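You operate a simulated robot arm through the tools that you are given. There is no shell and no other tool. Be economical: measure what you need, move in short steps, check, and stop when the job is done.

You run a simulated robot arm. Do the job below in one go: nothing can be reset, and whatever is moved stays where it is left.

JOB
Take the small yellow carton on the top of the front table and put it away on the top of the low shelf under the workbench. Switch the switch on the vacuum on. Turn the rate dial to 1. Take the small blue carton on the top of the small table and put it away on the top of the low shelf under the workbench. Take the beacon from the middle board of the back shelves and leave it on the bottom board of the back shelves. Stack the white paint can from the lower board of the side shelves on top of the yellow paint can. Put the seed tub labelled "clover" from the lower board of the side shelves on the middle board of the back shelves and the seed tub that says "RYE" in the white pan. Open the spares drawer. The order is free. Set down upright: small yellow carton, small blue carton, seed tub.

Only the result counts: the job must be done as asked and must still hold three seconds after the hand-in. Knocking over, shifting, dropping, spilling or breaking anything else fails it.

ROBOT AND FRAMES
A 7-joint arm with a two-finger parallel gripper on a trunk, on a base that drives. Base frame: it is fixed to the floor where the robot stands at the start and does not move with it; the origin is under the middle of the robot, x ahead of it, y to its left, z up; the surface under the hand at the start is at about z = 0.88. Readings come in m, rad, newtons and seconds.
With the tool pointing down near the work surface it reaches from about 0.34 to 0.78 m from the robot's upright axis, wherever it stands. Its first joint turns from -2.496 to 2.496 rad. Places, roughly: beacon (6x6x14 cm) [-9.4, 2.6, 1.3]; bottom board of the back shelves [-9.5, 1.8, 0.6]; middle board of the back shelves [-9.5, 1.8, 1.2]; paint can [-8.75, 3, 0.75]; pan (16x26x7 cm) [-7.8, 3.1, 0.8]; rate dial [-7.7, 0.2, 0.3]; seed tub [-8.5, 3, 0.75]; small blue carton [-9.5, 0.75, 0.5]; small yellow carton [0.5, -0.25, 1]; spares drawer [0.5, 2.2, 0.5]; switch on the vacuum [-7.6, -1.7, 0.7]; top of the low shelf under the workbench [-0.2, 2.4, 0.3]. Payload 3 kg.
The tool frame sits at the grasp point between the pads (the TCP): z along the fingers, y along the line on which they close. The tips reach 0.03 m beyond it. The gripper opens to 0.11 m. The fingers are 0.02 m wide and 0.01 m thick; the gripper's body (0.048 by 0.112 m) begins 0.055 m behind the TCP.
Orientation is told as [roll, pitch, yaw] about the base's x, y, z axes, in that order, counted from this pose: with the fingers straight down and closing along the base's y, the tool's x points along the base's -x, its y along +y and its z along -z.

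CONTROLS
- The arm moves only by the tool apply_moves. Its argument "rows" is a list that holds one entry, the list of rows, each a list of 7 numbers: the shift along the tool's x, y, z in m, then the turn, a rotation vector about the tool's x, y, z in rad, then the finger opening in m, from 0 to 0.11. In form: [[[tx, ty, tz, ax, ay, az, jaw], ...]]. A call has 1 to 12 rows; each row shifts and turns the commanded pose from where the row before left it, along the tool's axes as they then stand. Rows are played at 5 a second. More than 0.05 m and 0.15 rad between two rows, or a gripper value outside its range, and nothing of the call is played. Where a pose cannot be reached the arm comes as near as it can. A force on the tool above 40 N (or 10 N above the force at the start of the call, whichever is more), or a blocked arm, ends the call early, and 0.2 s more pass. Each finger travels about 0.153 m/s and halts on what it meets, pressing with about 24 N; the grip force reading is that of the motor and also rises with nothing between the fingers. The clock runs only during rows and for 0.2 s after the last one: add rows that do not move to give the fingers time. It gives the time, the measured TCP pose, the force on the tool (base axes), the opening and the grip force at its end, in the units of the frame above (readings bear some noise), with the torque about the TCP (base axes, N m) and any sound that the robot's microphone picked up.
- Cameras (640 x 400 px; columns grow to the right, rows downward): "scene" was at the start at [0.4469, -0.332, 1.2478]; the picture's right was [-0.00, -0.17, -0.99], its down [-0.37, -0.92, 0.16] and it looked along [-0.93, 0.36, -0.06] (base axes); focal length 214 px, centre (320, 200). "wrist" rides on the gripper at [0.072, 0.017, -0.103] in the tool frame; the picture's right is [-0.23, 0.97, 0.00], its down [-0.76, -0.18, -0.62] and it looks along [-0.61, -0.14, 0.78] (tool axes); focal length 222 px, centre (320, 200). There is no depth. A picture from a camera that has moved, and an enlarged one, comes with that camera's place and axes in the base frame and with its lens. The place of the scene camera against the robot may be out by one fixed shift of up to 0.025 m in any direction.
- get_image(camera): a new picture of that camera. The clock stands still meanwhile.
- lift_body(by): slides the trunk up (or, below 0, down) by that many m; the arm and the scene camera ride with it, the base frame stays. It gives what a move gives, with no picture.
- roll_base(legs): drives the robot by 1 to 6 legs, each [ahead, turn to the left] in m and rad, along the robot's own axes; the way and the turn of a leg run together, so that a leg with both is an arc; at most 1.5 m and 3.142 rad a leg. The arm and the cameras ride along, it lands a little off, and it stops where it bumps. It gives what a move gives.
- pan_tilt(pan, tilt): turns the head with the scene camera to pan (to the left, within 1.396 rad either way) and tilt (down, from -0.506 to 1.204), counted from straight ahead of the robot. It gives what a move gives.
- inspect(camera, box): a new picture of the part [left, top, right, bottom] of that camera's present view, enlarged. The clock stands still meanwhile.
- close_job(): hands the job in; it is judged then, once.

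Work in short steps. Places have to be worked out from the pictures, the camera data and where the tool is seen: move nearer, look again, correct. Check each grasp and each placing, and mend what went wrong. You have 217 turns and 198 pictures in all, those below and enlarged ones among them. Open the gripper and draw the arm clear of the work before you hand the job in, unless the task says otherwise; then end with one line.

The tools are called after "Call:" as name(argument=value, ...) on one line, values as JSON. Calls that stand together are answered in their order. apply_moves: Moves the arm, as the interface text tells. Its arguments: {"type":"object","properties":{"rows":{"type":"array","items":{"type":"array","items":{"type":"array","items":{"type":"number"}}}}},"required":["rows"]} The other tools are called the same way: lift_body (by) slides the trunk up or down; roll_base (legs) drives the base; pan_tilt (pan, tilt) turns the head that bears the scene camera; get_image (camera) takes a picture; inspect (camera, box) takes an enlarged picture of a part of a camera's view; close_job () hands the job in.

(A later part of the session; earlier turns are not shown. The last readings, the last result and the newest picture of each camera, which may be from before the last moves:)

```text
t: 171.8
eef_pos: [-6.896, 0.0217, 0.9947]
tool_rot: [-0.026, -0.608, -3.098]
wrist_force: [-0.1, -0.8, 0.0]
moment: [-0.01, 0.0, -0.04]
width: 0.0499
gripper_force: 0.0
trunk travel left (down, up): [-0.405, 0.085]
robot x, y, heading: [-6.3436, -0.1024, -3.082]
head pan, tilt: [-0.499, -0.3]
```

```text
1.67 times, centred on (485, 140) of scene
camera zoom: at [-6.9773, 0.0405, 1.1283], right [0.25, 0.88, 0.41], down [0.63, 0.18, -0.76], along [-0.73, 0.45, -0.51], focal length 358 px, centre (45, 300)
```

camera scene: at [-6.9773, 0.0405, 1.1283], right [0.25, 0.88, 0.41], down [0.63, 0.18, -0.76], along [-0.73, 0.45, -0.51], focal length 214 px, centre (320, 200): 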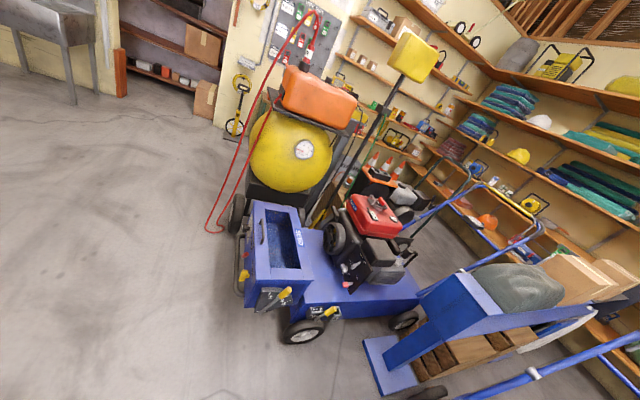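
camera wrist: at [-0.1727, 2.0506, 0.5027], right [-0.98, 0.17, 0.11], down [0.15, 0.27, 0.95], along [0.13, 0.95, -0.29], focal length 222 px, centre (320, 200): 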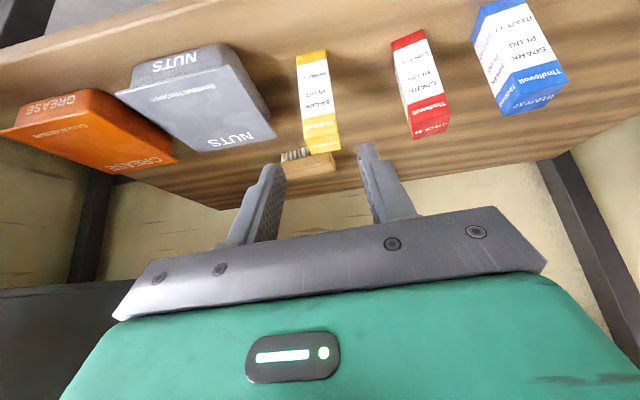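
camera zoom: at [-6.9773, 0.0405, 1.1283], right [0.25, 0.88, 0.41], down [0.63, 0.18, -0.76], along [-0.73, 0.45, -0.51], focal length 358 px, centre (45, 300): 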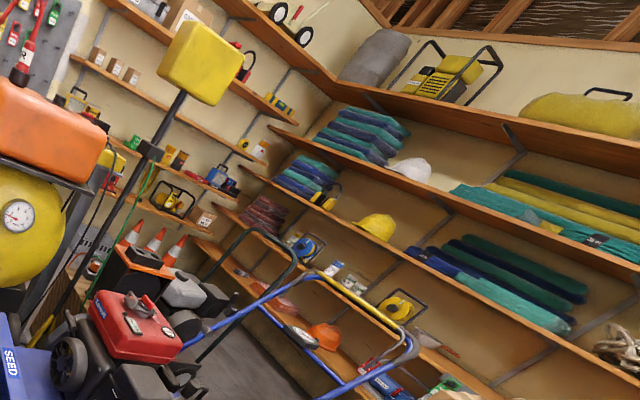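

This is the seed-rate lever (1–4) at about (-7.38, 0.3, 0.3), pointing between 2 and 3. I drive closer and lower the trunk to view it.

Call:
roll_base(legs=[[0.45, 0]])

Call:
lift_body(by=-0.3)

Call:
pan_tilt(pan=-0.8, tilt=0.1)

Call:
get_image(camera="scene")

```text
t: 174.5
eef_pos: [-7.3571, -0.0062, 0.9941]
tool_rot: [-0.026, -0.608, -3.1]
wrist_force: [0.6, 0.3, 0.1]
moment: [-0.02, 0.03, -0.03]
width: 0.0504
gripper_force: 0.0
trunk travel left (down, up): [-0.405, 0.085]
robot x, y, heading: [-6.8059, -0.1329, -3.08]
head pan, tilt: [-0.499, -0.3]
```

```text
t: 177.5
eef_pos: [-7.3562, -0.0054, 0.6953]
tool_rot: [-0.027, -0.607, -3.099]
wrist_force: [0.5, -0.7, -0.1]
moment: [0.04, 0.01, 0.0]
width: 0.0499
gripper_force: 0.1
trunk travel left (down, up): [-0.105, 0.385]
robot x, y, heading: [-6.8065, -0.1318, -3.081]
head pan, tilt: [-0.499, -0.3]
```

```text
t: 178.4
eef_pos: [-7.3568, -0.0071, 0.6947]
tool_rot: [-0.028, -0.609, -3.1]
wrist_force: [0.0, -1.2, -0.4]
moment: [-0.02, -0.01, -0.02]
width: 0.0501
gripper_force: 0.1
trunk travel left (down, up): [-0.105, 0.385]
robot x, y, heading: [-6.8057, -0.1307, -3.081]
head pan, tilt: [-0.799, 0.099]
```

```text
131 pictures are left
camera scene: at [-7.4081, 0.0419, 0.8137], right [0.39, 0.69, 0.6], down [0.86, -0.04, -0.51], along [-0.34, 0.72, -0.61], focal length 214 px, centre (320, 200)
```

scene: 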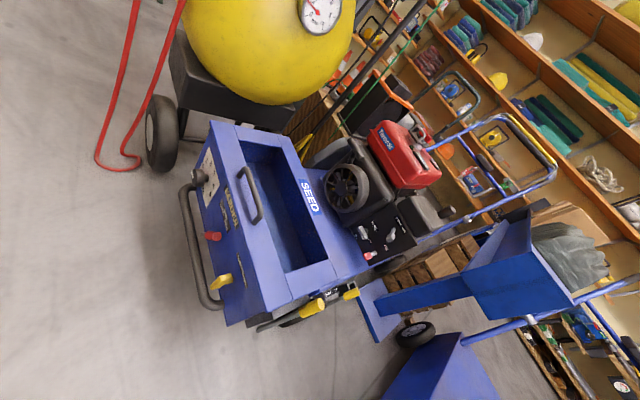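

I reposition: raise a little, back up, turn right and come in facing the dial from the front.

Call:
lift_body(by=0.25)

Call:
roll_base(legs=[[-0.25, 0], [0, -0.55], [0.24, 0]])

Call:
pan_tilt(pan=0, tilt=0.3)

Call:
get_image(camera="scene")

Call:
get_image(camera="wrist")

```text
t: 181.0
eef_pos: [-7.3575, -0.006, 0.9444]
tool_rot: [-0.028, -0.607, -3.1]
wrist_force: [0.1, -0.5, 0.2]
moment: [0.0, 0.02, 0.02]
width: 0.0498
gripper_force: 0.0
trunk travel left (down, up): [-0.355, 0.135]
robot x, y, heading: [-6.8072, -0.1352, -3.077]
head pan, tilt: [-0.799, 0.099]
```

```text
t: 185.7
eef_pos: [-7.1747, 0.3901, 0.9446]
tool_rot: [-0.026, -0.607, 2.632]
wrist_force: [0.2, 0.5, -0.3]
moment: [0.0, 0.04, 0.03]
width: 0.0502
gripper_force: 0.1
trunk travel left (down, up): [-0.355, 0.135]
robot x, y, heading: [-6.7782, -0.0166, 2.653]
head pan, tilt: [-0.799, 0.099]
```

```text
t: 186.9
eef_pos: [-7.1747, 0.3909, 0.9459]
tool_rot: [-0.028, -0.607, 2.632]
wrist_force: [0.3, -0.1, -1.1]
moment: [0.0, 0.04, 0.02]
width: 0.0499
gripper_force: 0.1
trunk travel left (down, up): [-0.355, 0.135]
robot x, y, heading: [-6.7767, -0.0135, 2.647]
head pan, tilt: [0.0, 0.3]
```

```text
130 pictures are left
camera scene: at [-7.2206, 0.3987, 1.028], right [0.5, 0.86, 0.02], down [0.83, -0.47, -0.3], along [-0.25, 0.17, -0.95], focal length 214 px, centre (320, 200)
```

scene: 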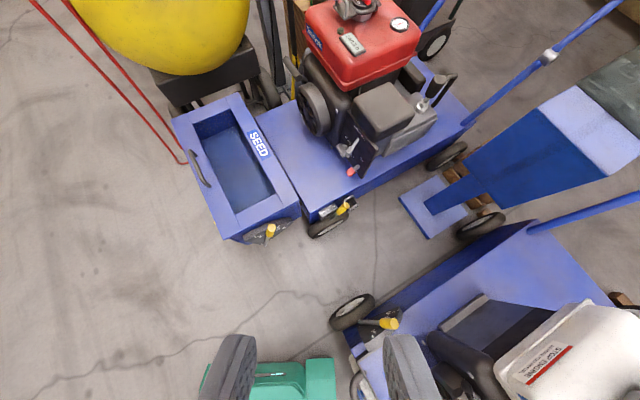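

```text
129 pictures are left
camera wrist: at [-7.0823, 0.3161, 0.9884], right [-0.65, -0.75, 0.11], down [-0.15, 0.27, 0.95], along [-0.74, 0.6, -0.29], focal length 222 px, centre (320, 200)
```

wrist: 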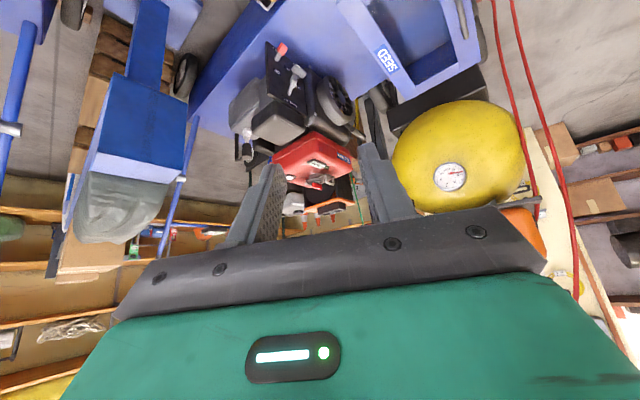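

I enlarge the dial in this view.

Call:
inspect(camera="scene", box=[220, 190, 380, 290])

```text
4.00 times, centred on (300, 240) of scene
camera zoom: at [-7.2206, 0.3987, 1.028], right [0.5, 0.86, 0.02], down [0.83, -0.47, -0.3], along [-0.25, 0.17, -0.95], focal length 858 px, centre (400, 40)
```

zoom: 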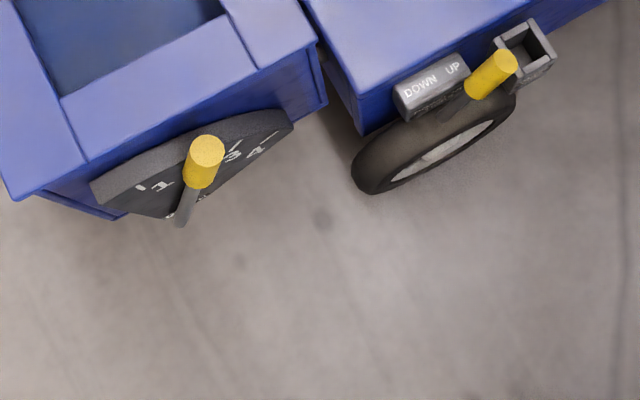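

The lever is at about 2, scale 1 is to the left (toward -y). I'll come from above with the tool vertical, fingers straddling the knob along the plate. First make the tool vertical and yaw-aligned.

Call:
apply_moves(rows=[[[0, 0, 0, 0, 0.122, 0, 0.06], [0, 0, 0, 0, 0.122, 0, 0.06], [0, 0, 0, 0, 0.122, 0, 0.06], [0, 0, 0, 0, 0.122, 0, 0.06], [0, 0, 0, 0, 0.12, 0, 0.06], [0, 0, 0, 0, 0, -0.145, 0.06], [0, 0, 0, 0, 0, -0.145, 0.06], [0, 0, 0, 0, 0, 0, 0.06]]])

Call:
lift_body(by=-0.3)

Call:
get_image(camera="scene")

Call:
get_image(camera="wrist")

```text
t: 188.7
eef_pos: [-7.175, 0.3902, 0.9461]
tool_rot: [-0.021, 0.008, 2.907]
wrist_force: [-0.7, 0.2, -1.1]
moment: [0.01, 0.0, 0.02]
width: 0.0601
gripper_force: 0.1
trunk travel left (down, up): [-0.355, 0.135]
robot x, y, heading: [-6.7773, -0.01, 2.65]
head pan, tilt: [0.0, 0.3]
```

```text
t: 191.7
eef_pos: [-7.1742, 0.3912, 0.6458]
tool_rot: [-0.021, 0.009, 2.904]
wrist_force: [0.4, 0.0, 0.6]
moment: [0.01, 0.03, 0.0]
width: 0.0601
gripper_force: 0.0
trunk travel left (down, up): [-0.055, 0.435]
robot x, y, heading: [-6.7747, -0.012, 2.651]
head pan, tilt: [0.0, 0.3]
```

```text
127 pictures are left
camera scene: at [-7.2594, 0.3955, 0.6873], right [0.23, 0.97, 0.02], down [0.93, -0.23, 0.3], along [0.3, -0.05, -0.95], focal length 214 px, centre (320, 200)
```

scene: 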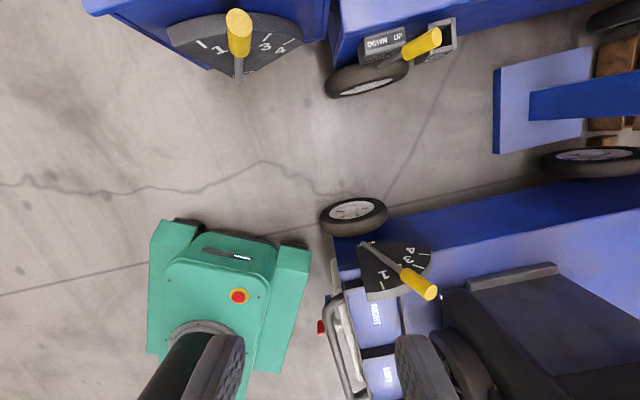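

```text
126 pictures are left
camera wrist: at [-7.1102, 0.3559, 0.749], right [-0.45, -0.89, -0.02], down [-0.71, 0.34, 0.62], along [-0.55, 0.29, -0.78], focal length 222 px, centre (320, 200)
```

wrist: 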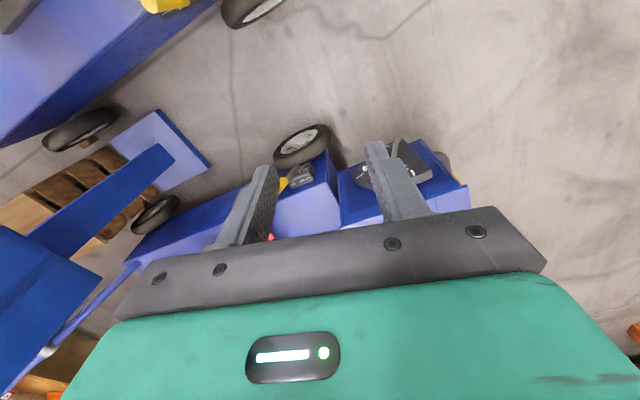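

I enlarge both dials to check which is labelled rate.

Call:
inspect(camera="scene", box=[150, 0, 320, 106])

Call:
inspect(camera="scene", box=[310, 200, 470, 300])

```text
3.76 times, centred on (235, 53) of scene
camera zoom: at [-7.2594, 0.3955, 0.6873], right [0.23, 0.97, 0.02], down [0.93, -0.23, 0.3], along [0.3, -0.05, -0.95], focal length 807 px, centre (640, 753)
```

zoom: 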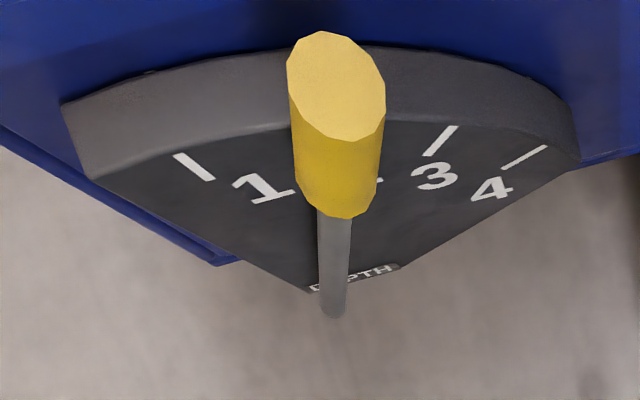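

```text
4.00 times, centred on (390, 250) of scene
camera zoom: at [-7.2594, 0.3955, 0.6873], right [0.23, 0.97, 0.02], down [0.93, -0.23, 0.3], along [0.3, -0.05, -0.95], focal length 858 px, centre (40, 0)
```

zoom: 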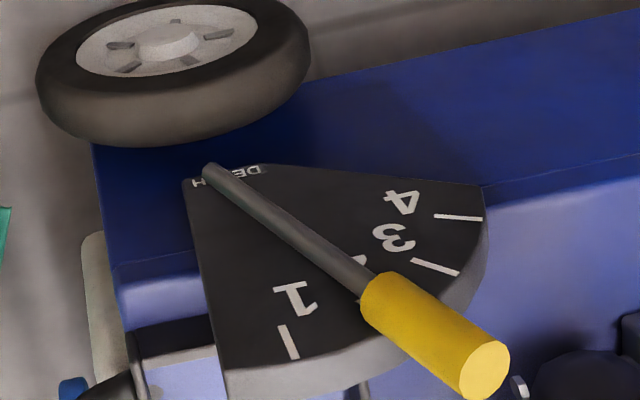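

Both levers read "DEPTH", so the rate dial is another one: the plate on the left side of the seed hopper (near (-7.7, 0.2)). I raise the hand and drive round to face that side.

Call:
lift_body(by=0.3)

Call:
roll_base(legs=[[0, 0.6], [0, 0.57], [0.93, 0], [0, -0.8], [0, -0.8], [0, -0.65]])

Call:
pan_tilt(pan=0, tilt=-0.4)

Call:
get_image(camera="scene")

```text
t: 194.7
eef_pos: [-7.1747, 0.3917, 0.9456]
tool_rot: [-0.02, 0.008, 2.905]
wrist_force: [0.0, 0.0, 0.2]
moment: [-0.01, 0.0, 0.04]
width: 0.0599
gripper_force: 0.1
trunk travel left (down, up): [-0.355, 0.135]
robot x, y, heading: [-6.78, -0.0157, 2.649]
head pan, tilt: [0.0, 0.3]
```

```text
t: 197.4
eef_pos: [-7.3369, 0.0415, 0.9461]
tool_rot: [-0.02, 0.011, -2.681]
wrist_force: [0.3, -0.3, -1.3]
moment: [0.05, 0.05, 0.01]
width: 0.0597
gripper_force: 0.1
trunk travel left (down, up): [-0.355, 0.135]
robot x, y, heading: [-6.7752, 0.014, -2.943]
head pan, tilt: [0.0, 0.3]
stopped in leg 2: the robot was blocked; the commanded pose is now the measured one
```

```text
t: 198.5
eef_pos: [-7.3365, 0.0422, 0.9453]
tool_rot: [-0.021, 0.007, -2.682]
wrist_force: [0.1, 0.4, 0.1]
moment: [-0.02, -0.01, 0.02]
width: 0.0603
gripper_force: 0.0
trunk travel left (down, up): [-0.355, 0.135]
robot x, y, heading: [-6.7735, 0.0137, -2.946]
head pan, tilt: [0.0, -0.4]
```

```text
123 pictures are left
camera scene: at [-7.4692, -0.0373, 1.0071], right [-0.45, 0.9, 0.02], down [0.82, 0.42, -0.38], along [-0.35, -0.15, -0.92], focal length 214 px, centre (320, 200)
```

scene: 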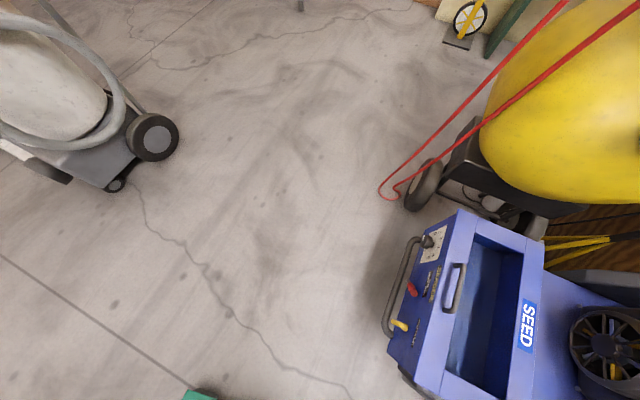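

The mower behind blocks the turn; I go ahead first, then turn.

Call:
roll_base(legs=[[0.4, 0], [0, 0.71], [0.6, 0]])

Call:
roll_base(legs=[[0, -0.8], [0, -0.8], [0, -0.85]])

Call:
get_image(camera="scene")

```text
t: 205.9
eef_pos: [-7.9765, -0.8871, 0.9459]
tool_rot: [-0.021, 0.007, -1.966]
wrist_force: [-0.4, 0.7, -0.7]
moment: [-0.01, 0.0, 0.02]
width: 0.06
gripper_force: 0.1
trunk travel left (down, up): [-0.355, 0.135]
robot x, y, heading: [-7.541, -0.5403, -2.229]
head pan, tilt: [0.0, -0.4]
```

```text
t: 211.6
eef_pos: [-7.7582, -0.0226, 0.9476]
tool_rot: [-0.019, 0.007, 2.477]
wrist_force: [0.5, 0.5, -0.6]
moment: [-0.06, 0.09, -0.04]
width: 0.0599
gripper_force: 0.0
trunk travel left (down, up): [-0.355, 0.135]
robot x, y, heading: [-7.5971, -0.585, 2.179]
head pan, tilt: [0.0, -0.4]
stopped in leg 3: the robot was blocked; the commanded pose is now the measured one
```

```text
122 pictures are left
camera scene: at [-7.8776, 0.0507, 1.0093], right [0.62, 0.79, 0.02], down [0.73, -0.56, -0.38], along [-0.29, 0.25, -0.92], focal length 214 px, centre (320, 200)
```

scene: 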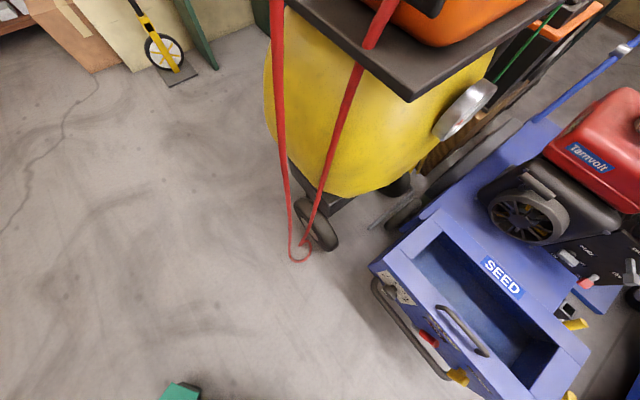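

The dial panel is on the near side of the hopper, around (-7.75, 0.2, 0.35), its face normal about yaw 1.35. I turn the tool to face it and pitch it up, pulling back.

Call:
apply_moves(rows=[[[0, 0, 0, 0, 0, 0.141, 0.03], [0, 0, 0, 0, 0, 0.141, 0.03], [0, 0, 0, 0, 0, 0.141, 0.03], [0, 0, 0, 0, 0, 0.141, 0.03], [0, 0, 0, 0, 0, 0.141, 0.03], [0, 0, 0, 0, 0, 0.141, 0.03], [0, 0, 0, 0, 0, 0.141, 0.03], [0, 0, 0, 0, 0, 0.141, 0.03]]])

Call:
apply_moves(rows=[[[0, 0, -0.02, 0, -0.13, 0, 0.03], [0, 0, -0.02, 0, -0.13, 0, 0.03], [0, 0, -0.02, 0, -0.13, 0, 0.03], [0, 0, -0.02, 0, -0.13, 0, 0.03], [0, 0, -0.02, 0, -0.13, 0, 0.03], [0, 0, -0.02, 0, -0.13, 0, 0.03], [0, 0, -0.02, 0, -0.13, 0, 0.03], [0, 0, 0, 0, 0, 0, 0.03]]])

Call:
lift_body(by=-0.3)

Call:
pan_tilt(pan=0, tilt=0.3)

Call:
get_image(camera="scene")

```text
t: 213.4
eef_pos: [-7.7616, -0.0249, 0.9471]
tool_rot: [-0.016, -0.015, 1.346]
wrist_force: [-0.1, -1.5, 0.6]
moment: [-0.01, -0.03, 0.04]
width: 0.0298
gripper_force: 0.1
trunk travel left (down, up): [-0.355, 0.135]
robot x, y, heading: [-7.5983, -0.5885, 2.178]
head pan, tilt: [0.0, -0.4]
```

```text
t: 215.2
eef_pos: [-7.7745, -0.0768, 1.0727]
tool_rot: [-0.026, -0.927, 1.369]
wrist_force: [0.1, -0.1, -0.6]
moment: [0.0, -0.01, 0.02]
width: 0.0301
gripper_force: 0.1
trunk travel left (down, up): [-0.355, 0.135]
robot x, y, heading: [-7.6043, -0.5892, 2.176]
head pan, tilt: [0.0, -0.4]
```

```text
t: 218.2
eef_pos: [-7.7738, -0.0772, 0.7711]
tool_rot: [-0.027, -0.924, 1.37]
wrist_force: [-0.5, -0.9, -0.3]
moment: [-0.04, -0.02, -0.01]
width: 0.0297
gripper_force: 0.1
trunk travel left (down, up): [-0.055, 0.435]
robot x, y, heading: [-7.6005, -0.5877, 2.177]
head pan, tilt: [0.0, -0.4]
```

```text
t: 219.2
eef_pos: [-7.7725, -0.0755, 0.7729]
tool_rot: [-0.026, -0.926, 1.371]
wrist_force: [-0.1, -0.8, 0.9]
moment: [-0.02, 0.01, 0.02]
width: 0.0299
gripper_force: 0.1
trunk travel left (down, up): [-0.055, 0.435]
robot x, y, heading: [-7.6015, -0.5872, 2.174]
head pan, tilt: [0.0, 0.3]
```

```text
121 pictures are left
camera scene: at [-7.7753, -0.0701, 0.8655], right [0.98, -0.22, 0.02], down [-0.17, -0.79, -0.59], along [0.14, 0.57, -0.81], focal length 214 px, centre (320, 200)
```

scene: 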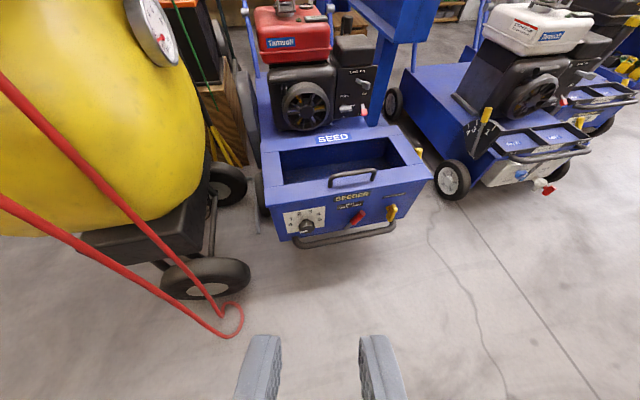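

Now I see the front panel with a knob on a numbered plate. I enlarge it.

Call:
inspect(camera="scene", box=[260, 170, 440, 260])

Call:
inspect(camera="scene", box=[275, 195, 339, 245])

```text
3.56 times, centred on (350, 215) of scene
camera zoom: at [-7.7753, -0.0701, 0.8655], right [0.98, -0.22, 0.02], down [-0.17, -0.79, -0.59], along [0.14, 0.57, -0.81], focal length 763 px, centre (213, 147)
```

zoom: 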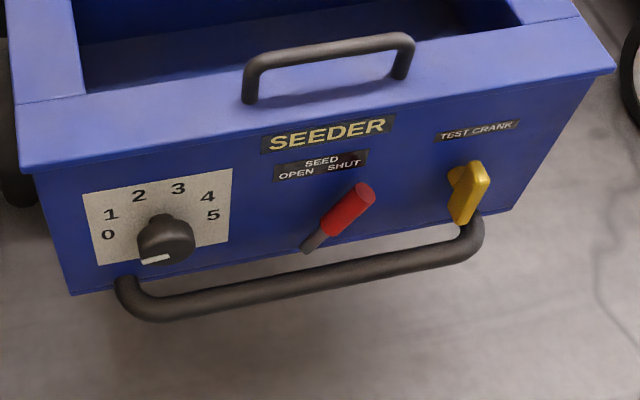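

```text
8.00 times, centred on (307, 220) of scene
camera zoom: at [-7.7753, -0.0701, 0.8655], right [0.98, -0.22, 0.02], down [-0.17, -0.79, -0.59], along [0.14, 0.57, -0.81], focal length 1716 px, centre (424, 40)
```

zoom: 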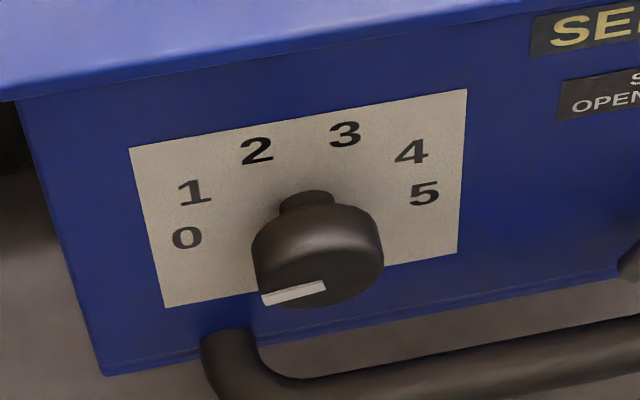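

The dial is at 0 (pointer left), 1 lies about 41° clockwise. To locate the knob I take the wrist view too.

Call:
get_image(camera="wrist")

```text
118 pictures are left
camera wrist: at [-7.8193, -0.1953, 0.7761], right [-0.92, 0.35, 0.17], down [0.15, -0.07, 0.99], along [0.36, 0.93, 0.02], focal length 222 px, centre (320, 200)
```

wrist: 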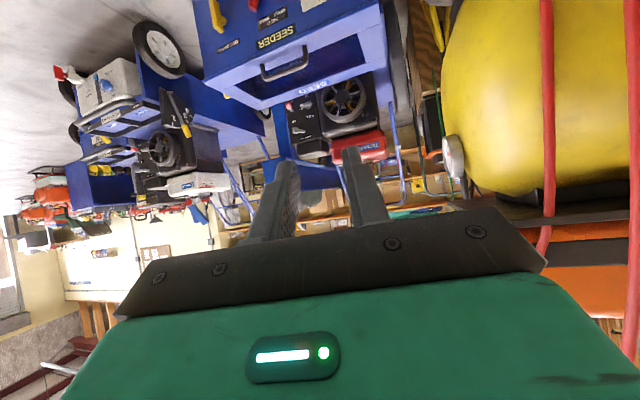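

Triangulated: panel face near y≈0.26 at the dial, knob axis (-7.739, 0.259, 0.307). I drive a little closer, lower the trunk and pitch the tool nearer to horizontal.

Call:
roll_base(legs=[[0.12, 0]])

Call:
apply_moves(rows=[[[0, -0.02, -0.03, 0, -0.12, 0, 0.07], [0, -0.02, -0.03, 0, -0.12, 0, 0.07], [0, -0.02, 0, 0, -0.12, 0, 0.07], [0, 0, 0, 0, 0, 0, 0.07]]])

Call:
lift_body(by=-0.055)

```text
t: 220.4
eef_pos: [-7.8423, 0.0189, 0.7735]
tool_rot: [-0.025, -0.924, 1.37]
wrist_force: [0.1, 0.1, -0.1]
moment: [0.01, 0.0, -0.03]
width: 0.0303
gripper_force: 0.0
trunk travel left (down, up): [-0.055, 0.435]
robot x, y, heading: [-7.6652, -0.4925, 2.185]
head pan, tilt: [0.0, 0.3]
```

```text
t: 221.4
eef_pos: [-7.8267, 0.0311, 0.8597]
tool_rot: [-0.033, -1.182, 1.384]
wrist_force: [0.6, 0.5, -0.5]
moment: [-0.01, -0.01, 0.04]
width: 0.0698
gripper_force: 0.0
out of reach, approached as far as the arm can: row 1, 2, 3
trunk travel left (down, up): [-0.055, 0.435]
robot x, y, heading: [-7.6662, -0.4883, 2.179]
head pan, tilt: [0.0, 0.3]
```

```text
t: 222.4
eef_pos: [-7.8267, 0.0301, 0.8058]
tool_rot: [-0.032, -1.181, 1.387]
wrist_force: [-0.9, -0.9, -0.5]
moment: [-0.02, 0.01, 0.01]
width: 0.07
gripper_force: 0.1
trunk travel left (down, up): [0.0, 0.49]
robot x, y, heading: [-7.6667, -0.494, 2.184]
head pan, tilt: [0.0, 0.3]
```

Now down toward knob height, still 0.15+ m in front of it.

Call:
apply_moves(rows=[[[0.041, -0.005, 0.018, 0, 0, 0, 0.07], [0.041, -0.005, 0.018, 0, 0, 0, 0.07], [0.041, -0.005, 0.018, 0, 0, 0, 0.07], [0.041, -0.005, 0.018, 0, 0, 0, 0.07], [0.041, -0.005, 0.018, 0, 0, 0, 0.07], [0.041, -0.005, 0.018, 0, 0, 0, 0.07], [0.041, -0.005, 0.018, 0, 0, 0, 0.07], [0.041, -0.005, 0.018, 0, 0, 0, 0.07], [0.041, -0.005, 0.018, 0, 0, 0, 0.07], [0.041, -0.005, 0.018, 0, 0, 0, 0.07], [0, 0, 0, 0, 0, 0, 0.07]]])

Call:
get_image(camera="scene")

Call:
get_image(camera="wrist")

```text
t: 224.8
eef_pos: [-7.8189, 0.0557, 0.7396]
tool_rot: [-0.037, -1.182, 1.383]
wrist_force: [-0.6, -0.2, -0.3]
moment: [0.01, 0.04, -0.03]
width: 0.07
gripper_force: 0.1
out of reach, approached as far as the arm can: row 1, 2, 3, 4, 5, 6, 7, 8, 9, 10
trunk travel left (down, up): [0.0, 0.49]
robot x, y, heading: [-7.6642, -0.4896, 2.175]
head pan, tilt: [0.0, 0.3]
```

```text
117 pictures are left
camera scene: at [-7.8252, 0.0377, 0.8345], right [0.98, -0.22, 0.01], down [-0.13, -0.62, -0.77], along [0.18, 0.75, -0.64], focal length 214 px, centre (320, 200)
```

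scene: 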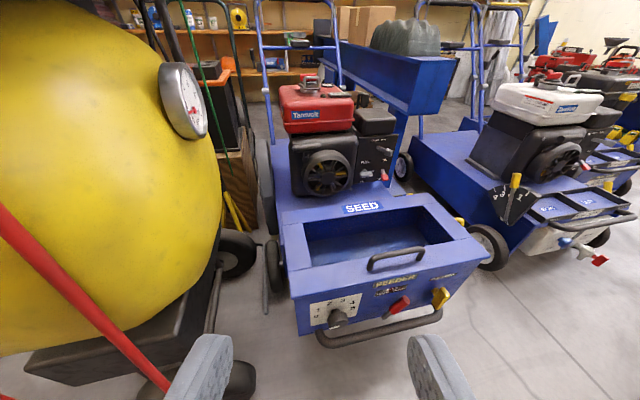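

```text
116 pictures are left
camera wrist: at [-7.8632, -0.0623, 0.7109], right [-0.93, 0.3, 0.2], down [0.1, -0.32, 0.94], along [0.35, 0.9, 0.27], focal length 222 px, centre (320, 200)
```

wrist: 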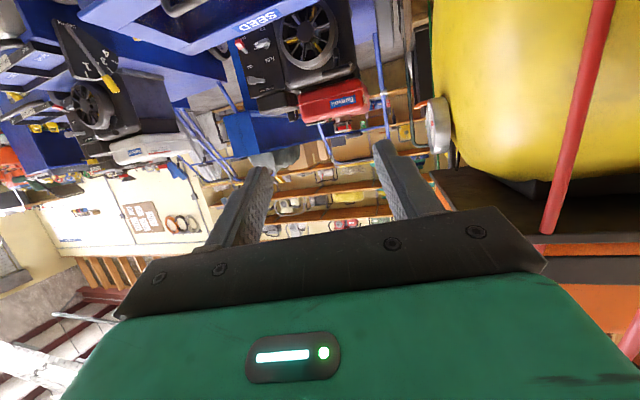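

The arm cannot hold that near-horizontal attitude so low. I reduce the pitch toward 45°, which should let it come down.

Call:
apply_moves(rows=[[[0, 0, 0, 0, 0.1, 0, 0.07], [0, 0, 0, 0, 0.1, 0, 0.07], [0, 0, 0, 0, 0.1, 0, 0.07], [0, 0, 0, 0, 0.1, 0, 0.07], [0, 0, 0, 0, 0, 0, 0.07], [0, 0, 0, 0, 0, 0, 0.07]]])

```text
t: 226.2
eef_pos: [-7.8186, 0.0552, 0.7386]
tool_rot: [-0.018, -0.781, 1.367]
wrist_force: [0.1, 0.3, -0.4]
moment: [-0.02, -0.01, 0.02]
width: 0.07
gripper_force: 0.1
trunk travel left (down, up): [0.0, 0.49]
robot x, y, heading: [-7.6692, -0.4923, 2.183]
head pan, tilt: [0.0, 0.3]
```

Commanded pose follows the measured one. Now I lower at 45° pitch.

Call:
apply_moves(rows=[[[0.0329, -0.0049, 0.0347, 0, 0, 0, 0.07], [0.0329, -0.0049, 0.0347, 0, 0, 0, 0.07], [0.0329, -0.0049, 0.0347, 0, 0, 0, 0.07], [0.0329, -0.0049, 0.0347, 0, 0, 0, 0.07], [0.0329, -0.0049, 0.0347, 0, 0, 0, 0.07], [0.0329, -0.0049, 0.0347, 0, 0, 0, 0.07], [0.0329, -0.0049, 0.0347, 0, 0, 0, 0.07], [0.0329, -0.0049, 0.0347, 0, 0, 0, 0.07], [0.0329, -0.0049, 0.0347, 0, 0, 0, 0.07], [0, 0, 0, 0, 0, 0, 0.07]]])

Call:
get_image(camera="scene")

Call:
get_image(camera="wrist")

```text
t: 228.4
eef_pos: [-7.7718, 0.0569, 0.3099]
tool_rot: [-0.017, -0.781, 1.368]
wrist_force: [-0.3, -0.3, -0.4]
moment: [0.02, 0.0, 0.01]
width: 0.0701
gripper_force: 0.0
trunk travel left (down, up): [0.0, 0.49]
robot x, y, heading: [-7.6676, -0.4927, 2.18]
head pan, tilt: [0.0, 0.3]
```

```text
115 pictures are left
camera scene: at [-7.7704, 0.074, 0.3995], right [0.98, -0.21, 0.01], down [-0.18, -0.87, -0.46], along [0.11, 0.45, -0.89], focal length 214 px, centre (320, 200)
```

scene: 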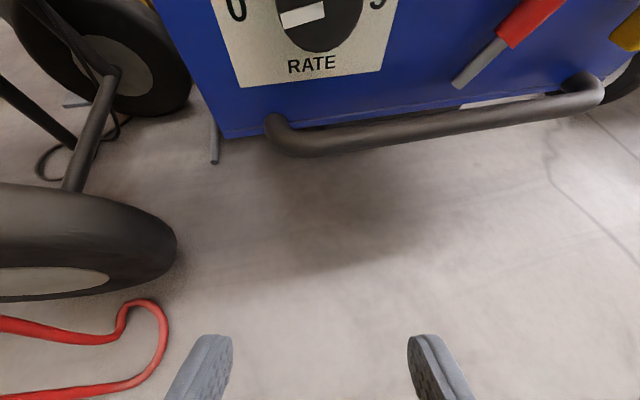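

```text
114 pictures are left
camera wrist: at [-7.8162, -0.0615, 0.332], right [-0.92, 0.37, 0.15], down [0.18, 0.06, 0.98], along [0.35, 0.93, -0.13], focal length 222 px, centre (320, 200)
```

wrist: 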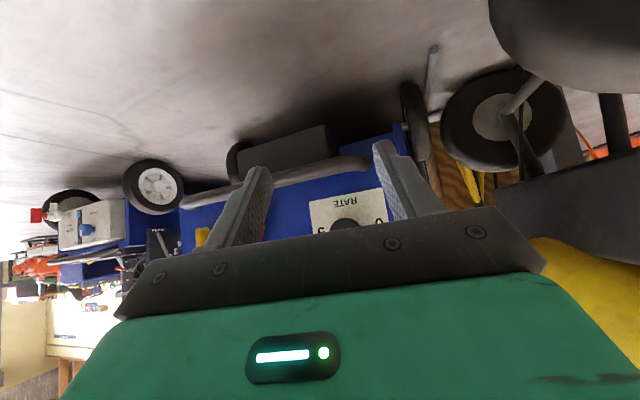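

"RATE" confirmed. I tilt the camera up to see the knob.

Call:
pan_tilt(pan=0, tilt=-0.2)

Call:
get_image(camera="scene")

```text
t: 229.3
eef_pos: [-7.771, 0.056, 0.3106]
tool_rot: [-0.016, -0.783, 1.368]
wrist_force: [0.0, 0.6, 0.0]
moment: [0.0, -0.01, 0.0]
width: 0.07
gripper_force: 0.0
trunk travel left (down, up): [0.0, 0.49]
robot x, y, heading: [-7.6698, -0.4916, 2.178]
head pan, tilt: [0.0, -0.201]
```

```text
113 pictures are left
camera scene: at [-7.7655, 0.0983, 0.4386], right [0.98, -0.21, 0.01], down [-0.11, -0.54, -0.83], along [0.18, 0.81, -0.56], focal length 214 px, centre (320, 200)
```

scene: 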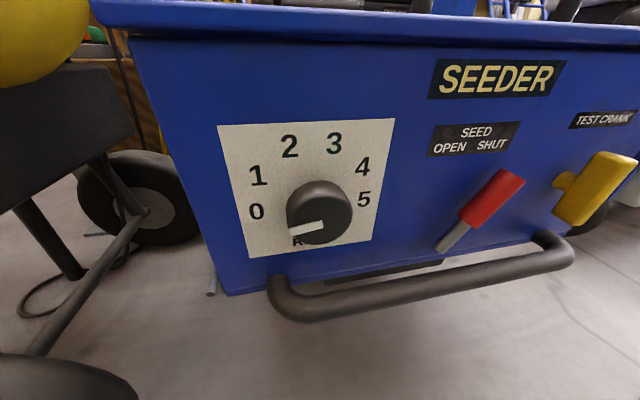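

I align with the knob axis (about x=-7.73, z≈0.335) and advance 0.11 m along the panel normal.

Call:
apply_moves(rows=[[[-0.0315, 0.0027, 0.0193, 0, 0, 0, 0.075], [-0.0315, 0.0027, 0.0193, 0, 0, 0, 0.075], [-0.0315, 0.0027, 0.0193, 0, 0, 0, 0.075], [0, 0, 0, 0, 0, 0, 0.075]]])

Call:
pan_tilt(pan=0, tilt=0.2)

Call:
get_image(camera="scene")

Call:
get_image(camera="wrist")

```text
t: 230.3
eef_pos: [-7.7554, 0.1616, 0.3356]
tool_rot: [-0.017, -0.781, 1.368]
wrist_force: [0.4, 0.6, 0.3]
moment: [-0.01, 0.04, -0.01]
width: 0.075
gripper_force: 0.0
trunk travel left (down, up): [0.0, 0.49]
robot x, y, heading: [-7.6713, -0.49, 2.181]
head pan, tilt: [0.0, -0.201]
```

```text
t: 231.2
eef_pos: [-7.7553, 0.163, 0.337]
tool_rot: [-0.018, -0.78, 1.368]
wrist_force: [0.2, 0.1, -1.4]
moment: [0.02, 0.01, -0.02]
width: 0.075
gripper_force: 0.1
trunk travel left (down, up): [0.0, 0.49]
robot x, y, heading: [-7.6671, -0.4893, 2.183]
head pan, tilt: [0.0, 0.201]
```

```text
112 pictures are left
camera scene: at [-7.7532, 0.1866, 0.4323], right [0.98, -0.21, 0.01], down [-0.17, -0.82, -0.55], along [0.13, 0.53, -0.84], focal length 214 px, centre (320, 200)
```

scene: 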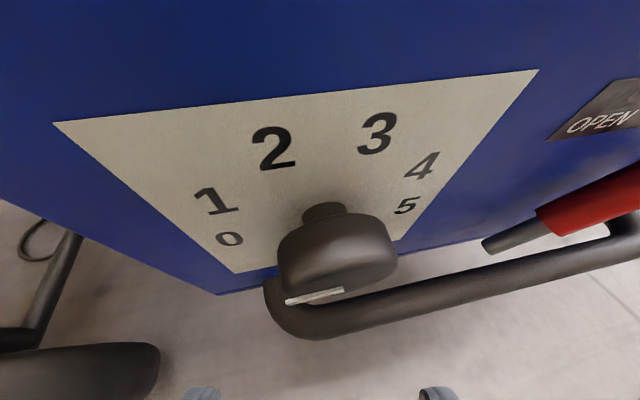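

```text
111 pictures are left
camera wrist: at [-7.8003, 0.0447, 0.3581], right [-0.92, 0.37, 0.15], down [0.18, 0.06, 0.98], along [0.35, 0.93, -0.13], focal length 222 px, centre (320, 200)
```

wrist: 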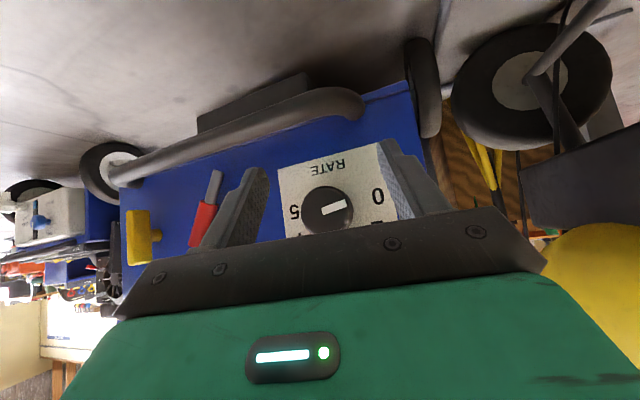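

Better estimate from two wrist views: plate at y≈0.236, knob face centre about (-7.745, 0.205, 0.343). I move the TCP onto it.

Call:
apply_moves(rows=[[[-0.0195, -0.0005, 0.013, 0, 0, 0, 0.075], [-0.0195, -0.0005, 0.013, 0, 0, 0, 0.075], [0, 0, 0, 0, 0, 0, 0.075]]])

Call:
get_image(camera="scene")

Call:
get_image(camera="wrist")

```text
t: 231.7
eef_pos: [-7.7502, 0.1848, 0.3381]
tool_rot: [-0.022, -0.769, 1.372]
wrist_force: [0.3, -0.7, -0.8]
moment: [-0.01, -0.09, 0.05]
width: 0.0751
gripper_force: 0.1
trunk travel left (down, up): [0.0, 0.49]
robot x, y, heading: [-7.6671, -0.4891, 2.177]
head pan, tilt: [0.0, 0.201]
stopped in row 2: the force on the tool passed its limit at 69 N (the readings are from after the stop); the commanded pose is now the measured one
```

```text
110 pictures are left
camera scene: at [-7.7479, 0.2101, 0.4338], right [0.98, -0.21, 0.01], down [-0.17, -0.83, -0.54], along [0.12, 0.52, -0.84], focal length 214 px, centre (320, 200)
```

scene: 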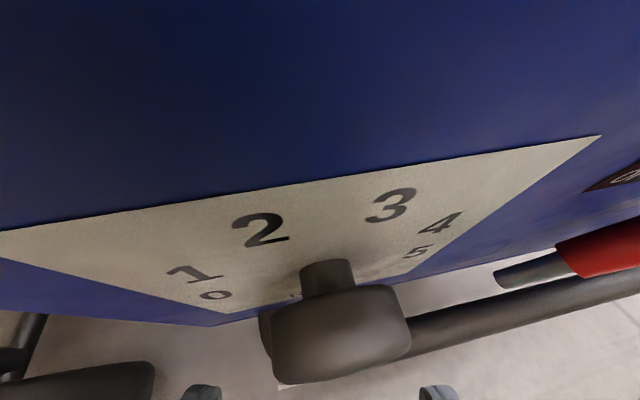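

```text
109 pictures are left
camera wrist: at [-7.7945, 0.0675, 0.3616], right [-0.92, 0.37, 0.14], down [0.18, 0.08, 0.98], along [0.35, 0.93, -0.14], focal length 222 px, centre (320, 200)
```

wrist: 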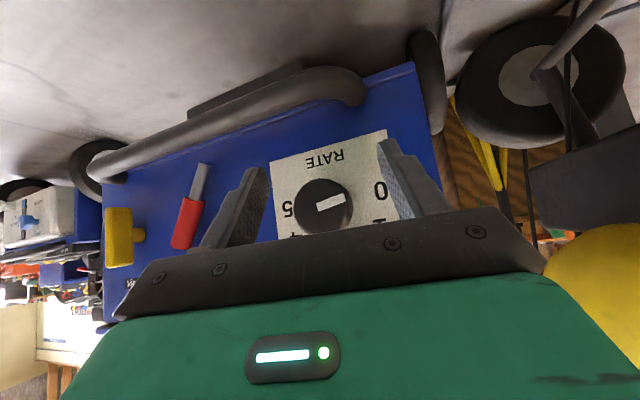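

The scene-camera head touched the panel. I retract it by tilting fully, then continue forward.

Call:
apply_moves(rows=[[[0.01, 0, -0.007, 0, 0, 0, 0.075], [0, 0, 0, 0, 0, 0, 0.075]]])

Call:
pan_tilt(pan=0, tilt=1.2)

Call:
apply_moves(rows=[[[-0.02, 0.001, 0.014, 0, 0, 0, 0.075], [-0.01, -0.001, 0.007, 0, 0, 0, 0.075], [0, 0, 0, 0, 0, 0, 0.075]]])

Call:
get_image(camera="wrist")

Call:
get_image(camera="scene")

```text
t: 232.3
eef_pos: [-7.7523, 0.1741, 0.3382]
tool_rot: [-0.019, -0.774, 1.37]
wrist_force: [-0.2, 0.1, -0.8]
moment: [0.02, 0.02, -0.01]
width: 0.0749
gripper_force: 0.0
trunk travel left (down, up): [0.0, 0.49]
robot x, y, heading: [-7.671, -0.493, 2.183]
head pan, tilt: [0.0, 0.201]
```

```text
t: 233.6
eef_pos: [-7.7522, 0.1741, 0.3364]
tool_rot: [-0.021, -0.774, 1.373]
wrist_force: [-0.5, 0.1, 0.8]
moment: [0.0, 0.01, -0.01]
width: 0.0751
gripper_force: 0.1
trunk travel left (down, up): [0.0, 0.49]
robot x, y, heading: [-7.6656, -0.4915, 2.175]
head pan, tilt: [0.0, 1.201]
```

```text
t: 234.4
eef_pos: [-7.7434, 0.2082, 0.3442]
tool_rot: [-0.022, -0.773, 1.371]
wrist_force: [0.8, -0.2, 0.2]
moment: [0.0, 0.04, 0.04]
width: 0.0752
gripper_force: 0.0
trunk travel left (down, up): [0.0, 0.49]
robot x, y, heading: [-7.6673, -0.492, 2.178]
head pan, tilt: [0.0, 1.201]
```

```text
108 pictures are left
camera wrist: at [-7.7883, 0.0913, 0.3669], right [-0.92, 0.37, 0.14], down [0.18, 0.07, 0.98], along [0.35, 0.93, -0.14], focal length 222 px, centre (320, 200)
```

wrist: 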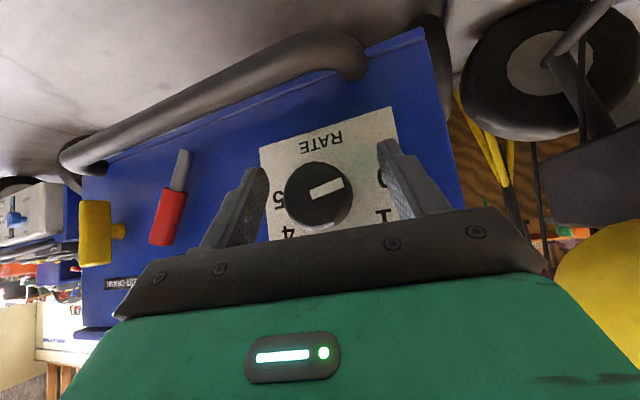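

```text
107 pictures are left
camera scene: at [-7.7589, 0.1515, 0.4094], right [0.98, -0.21, 0.01], down [-0.2, -0.89, 0.42], along [-0.08, -0.41, -0.91], focal length 214 px, centre (320, 200)
```

scene: 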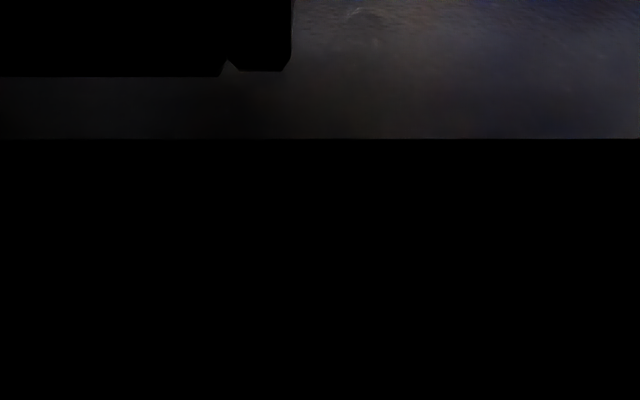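

No contact yet; two-view triangulation puts the panel at y≈0.25 there. I go 14 mm further and close.

Call:
apply_moves(rows=[[[-0.007, 0, 0.012, 0, 0, 0, 0.075], [0, 0, 0, 0, 0, 0, 0.03], [0, 0, 0, 0, 0, 0, 0.03], [0, 0, 0, 0, 0, 0, 0.03]]])

Call:
get_image(camera="wrist")

```text
t: 234.7
eef_pos: [-7.746, 0.2088, 0.3419]
tool_rot: [-0.02, -0.762, 1.375]
wrist_force: [0.5, -27.5, 27.0]
moment: [0.49, 1.04, 1.11]
width: 0.0717
gripper_force: 0.0
trunk travel left (down, up): [0.0, 0.49]
robot x, y, heading: [-7.664, -0.4873, 2.181]
head pan, tilt: [0.0, 1.201]
stopped in row 1: the force on the tool passed its limit at 77 N (the readings are from after the stop); the commanded pose is now the measured one
```

```text
106 pictures are left
camera wrist: at [-7.7893, 0.0927, 0.3673], right [-0.92, 0.36, 0.14], down [0.19, 0.08, 0.98], along [0.34, 0.93, -0.14], focal length 222 px, centre (320, 200)
```

wrist: 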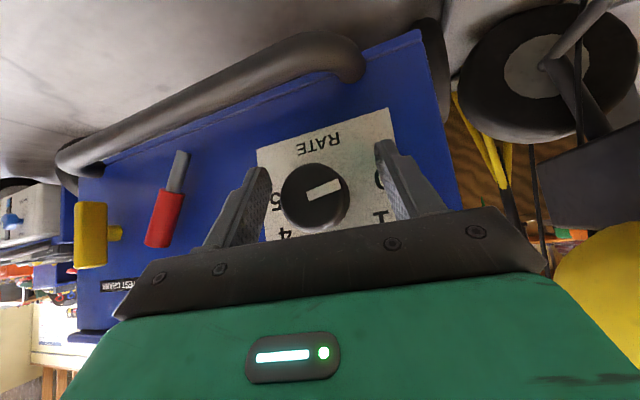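

The fingertips touch the panel, so they reach far enough. I back off 3 mm and close on the knob.

Call:
apply_moves(rows=[[[0, 0, -0.004, 0, 0, 0, 0.07], [0, 0, 0, 0, 0, 0, 0.03], [0, 0, 0, 0, 0, 0, 0.03], [0, 0, 0, 0, 0, 0, 0.03]]])

Call:
get_image(camera="wrist")

```text
t: 235.7
eef_pos: [-7.7435, 0.2096, 0.3421]
tool_rot: [-0.02, -0.762, 1.371]
wrist_force: [41.6, -1.4, -6.9]
moment: [0.27, 0.11, -0.33]
width: 0.0502
gripper_force: 20.1
trunk travel left (down, up): [0.0, 0.49]
robot x, y, heading: [-7.6688, -0.4855, 2.178]
head pan, tilt: [0.0, 1.201]
```

```text
105 pictures are left
camera wrist: at [-7.7873, 0.0915, 0.3676], right [-0.92, 0.37, 0.14], down [0.18, 0.08, 0.98], along [0.35, 0.93, -0.14], focal length 222 px, centre (320, 200)
```

wrist: 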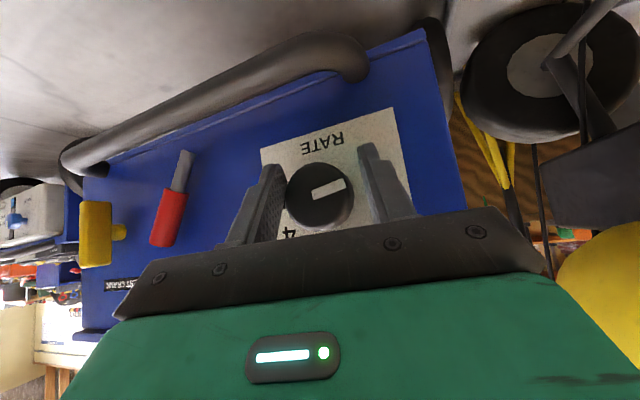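

Only the +x finger touches; I shift the hand +x to centre on the knob.

Call:
apply_moves(rows=[[[0, -0.005, 0, 0, 0, 0, 0.03], [0, -0.003, 0, 0, 0, 0, 0.03], [0, 0, 0, 0, 0, 0, 0.03]]])

Call:
get_image(camera="wrist")

```text
t: 236.5
eef_pos: [-7.7385, 0.2086, 0.3431]
tool_rot: [-0.023, -0.763, 1.383]
wrist_force: [7.6, 5.8, -9.5]
moment: [-0.53, 0.14, 0.24]
width: 0.0426
gripper_force: 44.8
trunk travel left (down, up): [0.0, 0.49]
robot x, y, heading: [-7.6671, -0.4882, 2.183]
head pan, tilt: [0.0, 1.201]
```

```text
104 pictures are left
camera wrist: at [-7.7825, 0.0899, 0.3678], right [-0.92, 0.36, 0.14], down [0.18, 0.08, 0.98], along [0.34, 0.93, -0.14], focal length 222 px, centre (320, 200)
```

wrist: 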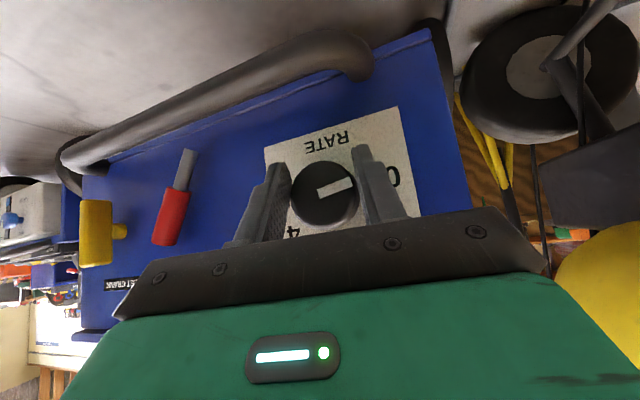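

Knob gripped (43 mm). I rotate clockwise about the panel normal, half-way first.

Call:
apply_moves(rows=[[[0, 0, 0, -0.087, 0, 0.083, 0.03], [0, 0, 0, -0.087, 0, 0.083, 0.03], [0, 0, 0, -0.087, 0, 0.083, 0.03], [0, 0, 0, 0, 0, 0, 0.03]]])

Call:
get_image(camera="wrist")

```text
t: 237.5
eef_pos: [-7.7406, 0.2055, 0.3434]
tool_rot: [0.462, -0.706, 1.054]
wrist_force: [-17.5, -7.5, -5.3]
moment: [-0.78, -0.02, 0.4]
width: 0.0422
gripper_force: 45.4
trunk travel left (down, up): [0.0, 0.49]
robot x, y, heading: [-7.6695, -0.4904, 2.184]
head pan, tilt: [0.0, 1.201]
```

```text
103 pictures are left
camera wrist: at [-7.7737, 0.0869, 0.3723], right [-0.81, 0.34, 0.48], down [0.51, 0.02, 0.86], along [0.28, 0.94, -0.19], focal length 222 px, centre (320, 200)
```

wrist: 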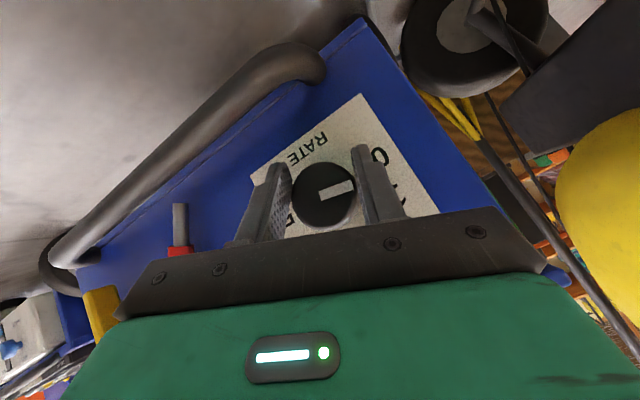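

The knob turns with the hand. I continue by the other half.

Call:
apply_moves(rows=[[[0, 0, 0, -0.087, 0, 0.083, 0.03], [0, 0, 0, -0.087, 0, 0.083, 0.03], [0, 0, 0, -0.087, 0, 0.083, 0.03], [0, 0, 0, 0, 0, 0, 0.03]]])

Call:
inspect(camera="wrist", box=[220, 80, 460, 240])

```text
t: 238.2
eef_pos: [-7.7408, 0.2069, 0.3433]
tool_rot: [0.789, -0.594, 0.857]
wrist_force: [-0.4, 9.4, -8.8]
moment: [0.78, 0.06, 0.73]
width: 0.0416
gripper_force: 44.6
trunk travel left (down, up): [0.0, 0.49]
robot x, y, heading: [-7.6657, -0.4891, 2.183]
head pan, tilt: [0.0, 1.201]
stopped in row 3: the force on the tool passed its limit at 41 N (the readings are from after the stop); the commanded pose is now the measured one
```

```text
2.50 times, centred on (340, 160) of wrist
camera zoom: at [-7.7658, 0.0847, 0.3732], right [-0.65, 0.3, 0.7], down [0.73, -0.03, 0.69], along [0.23, 0.95, -0.2], focal length 555 px, centre (270, 300)
```

zoom: 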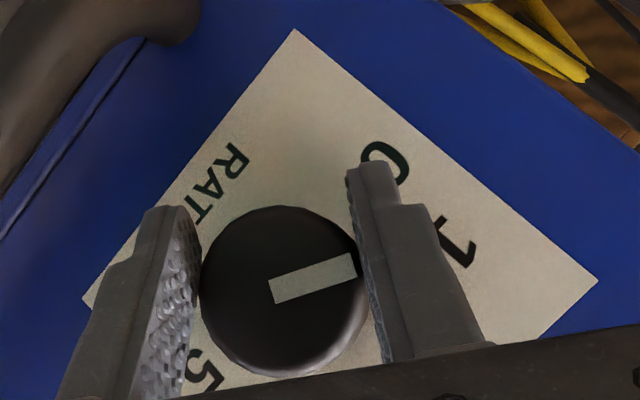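

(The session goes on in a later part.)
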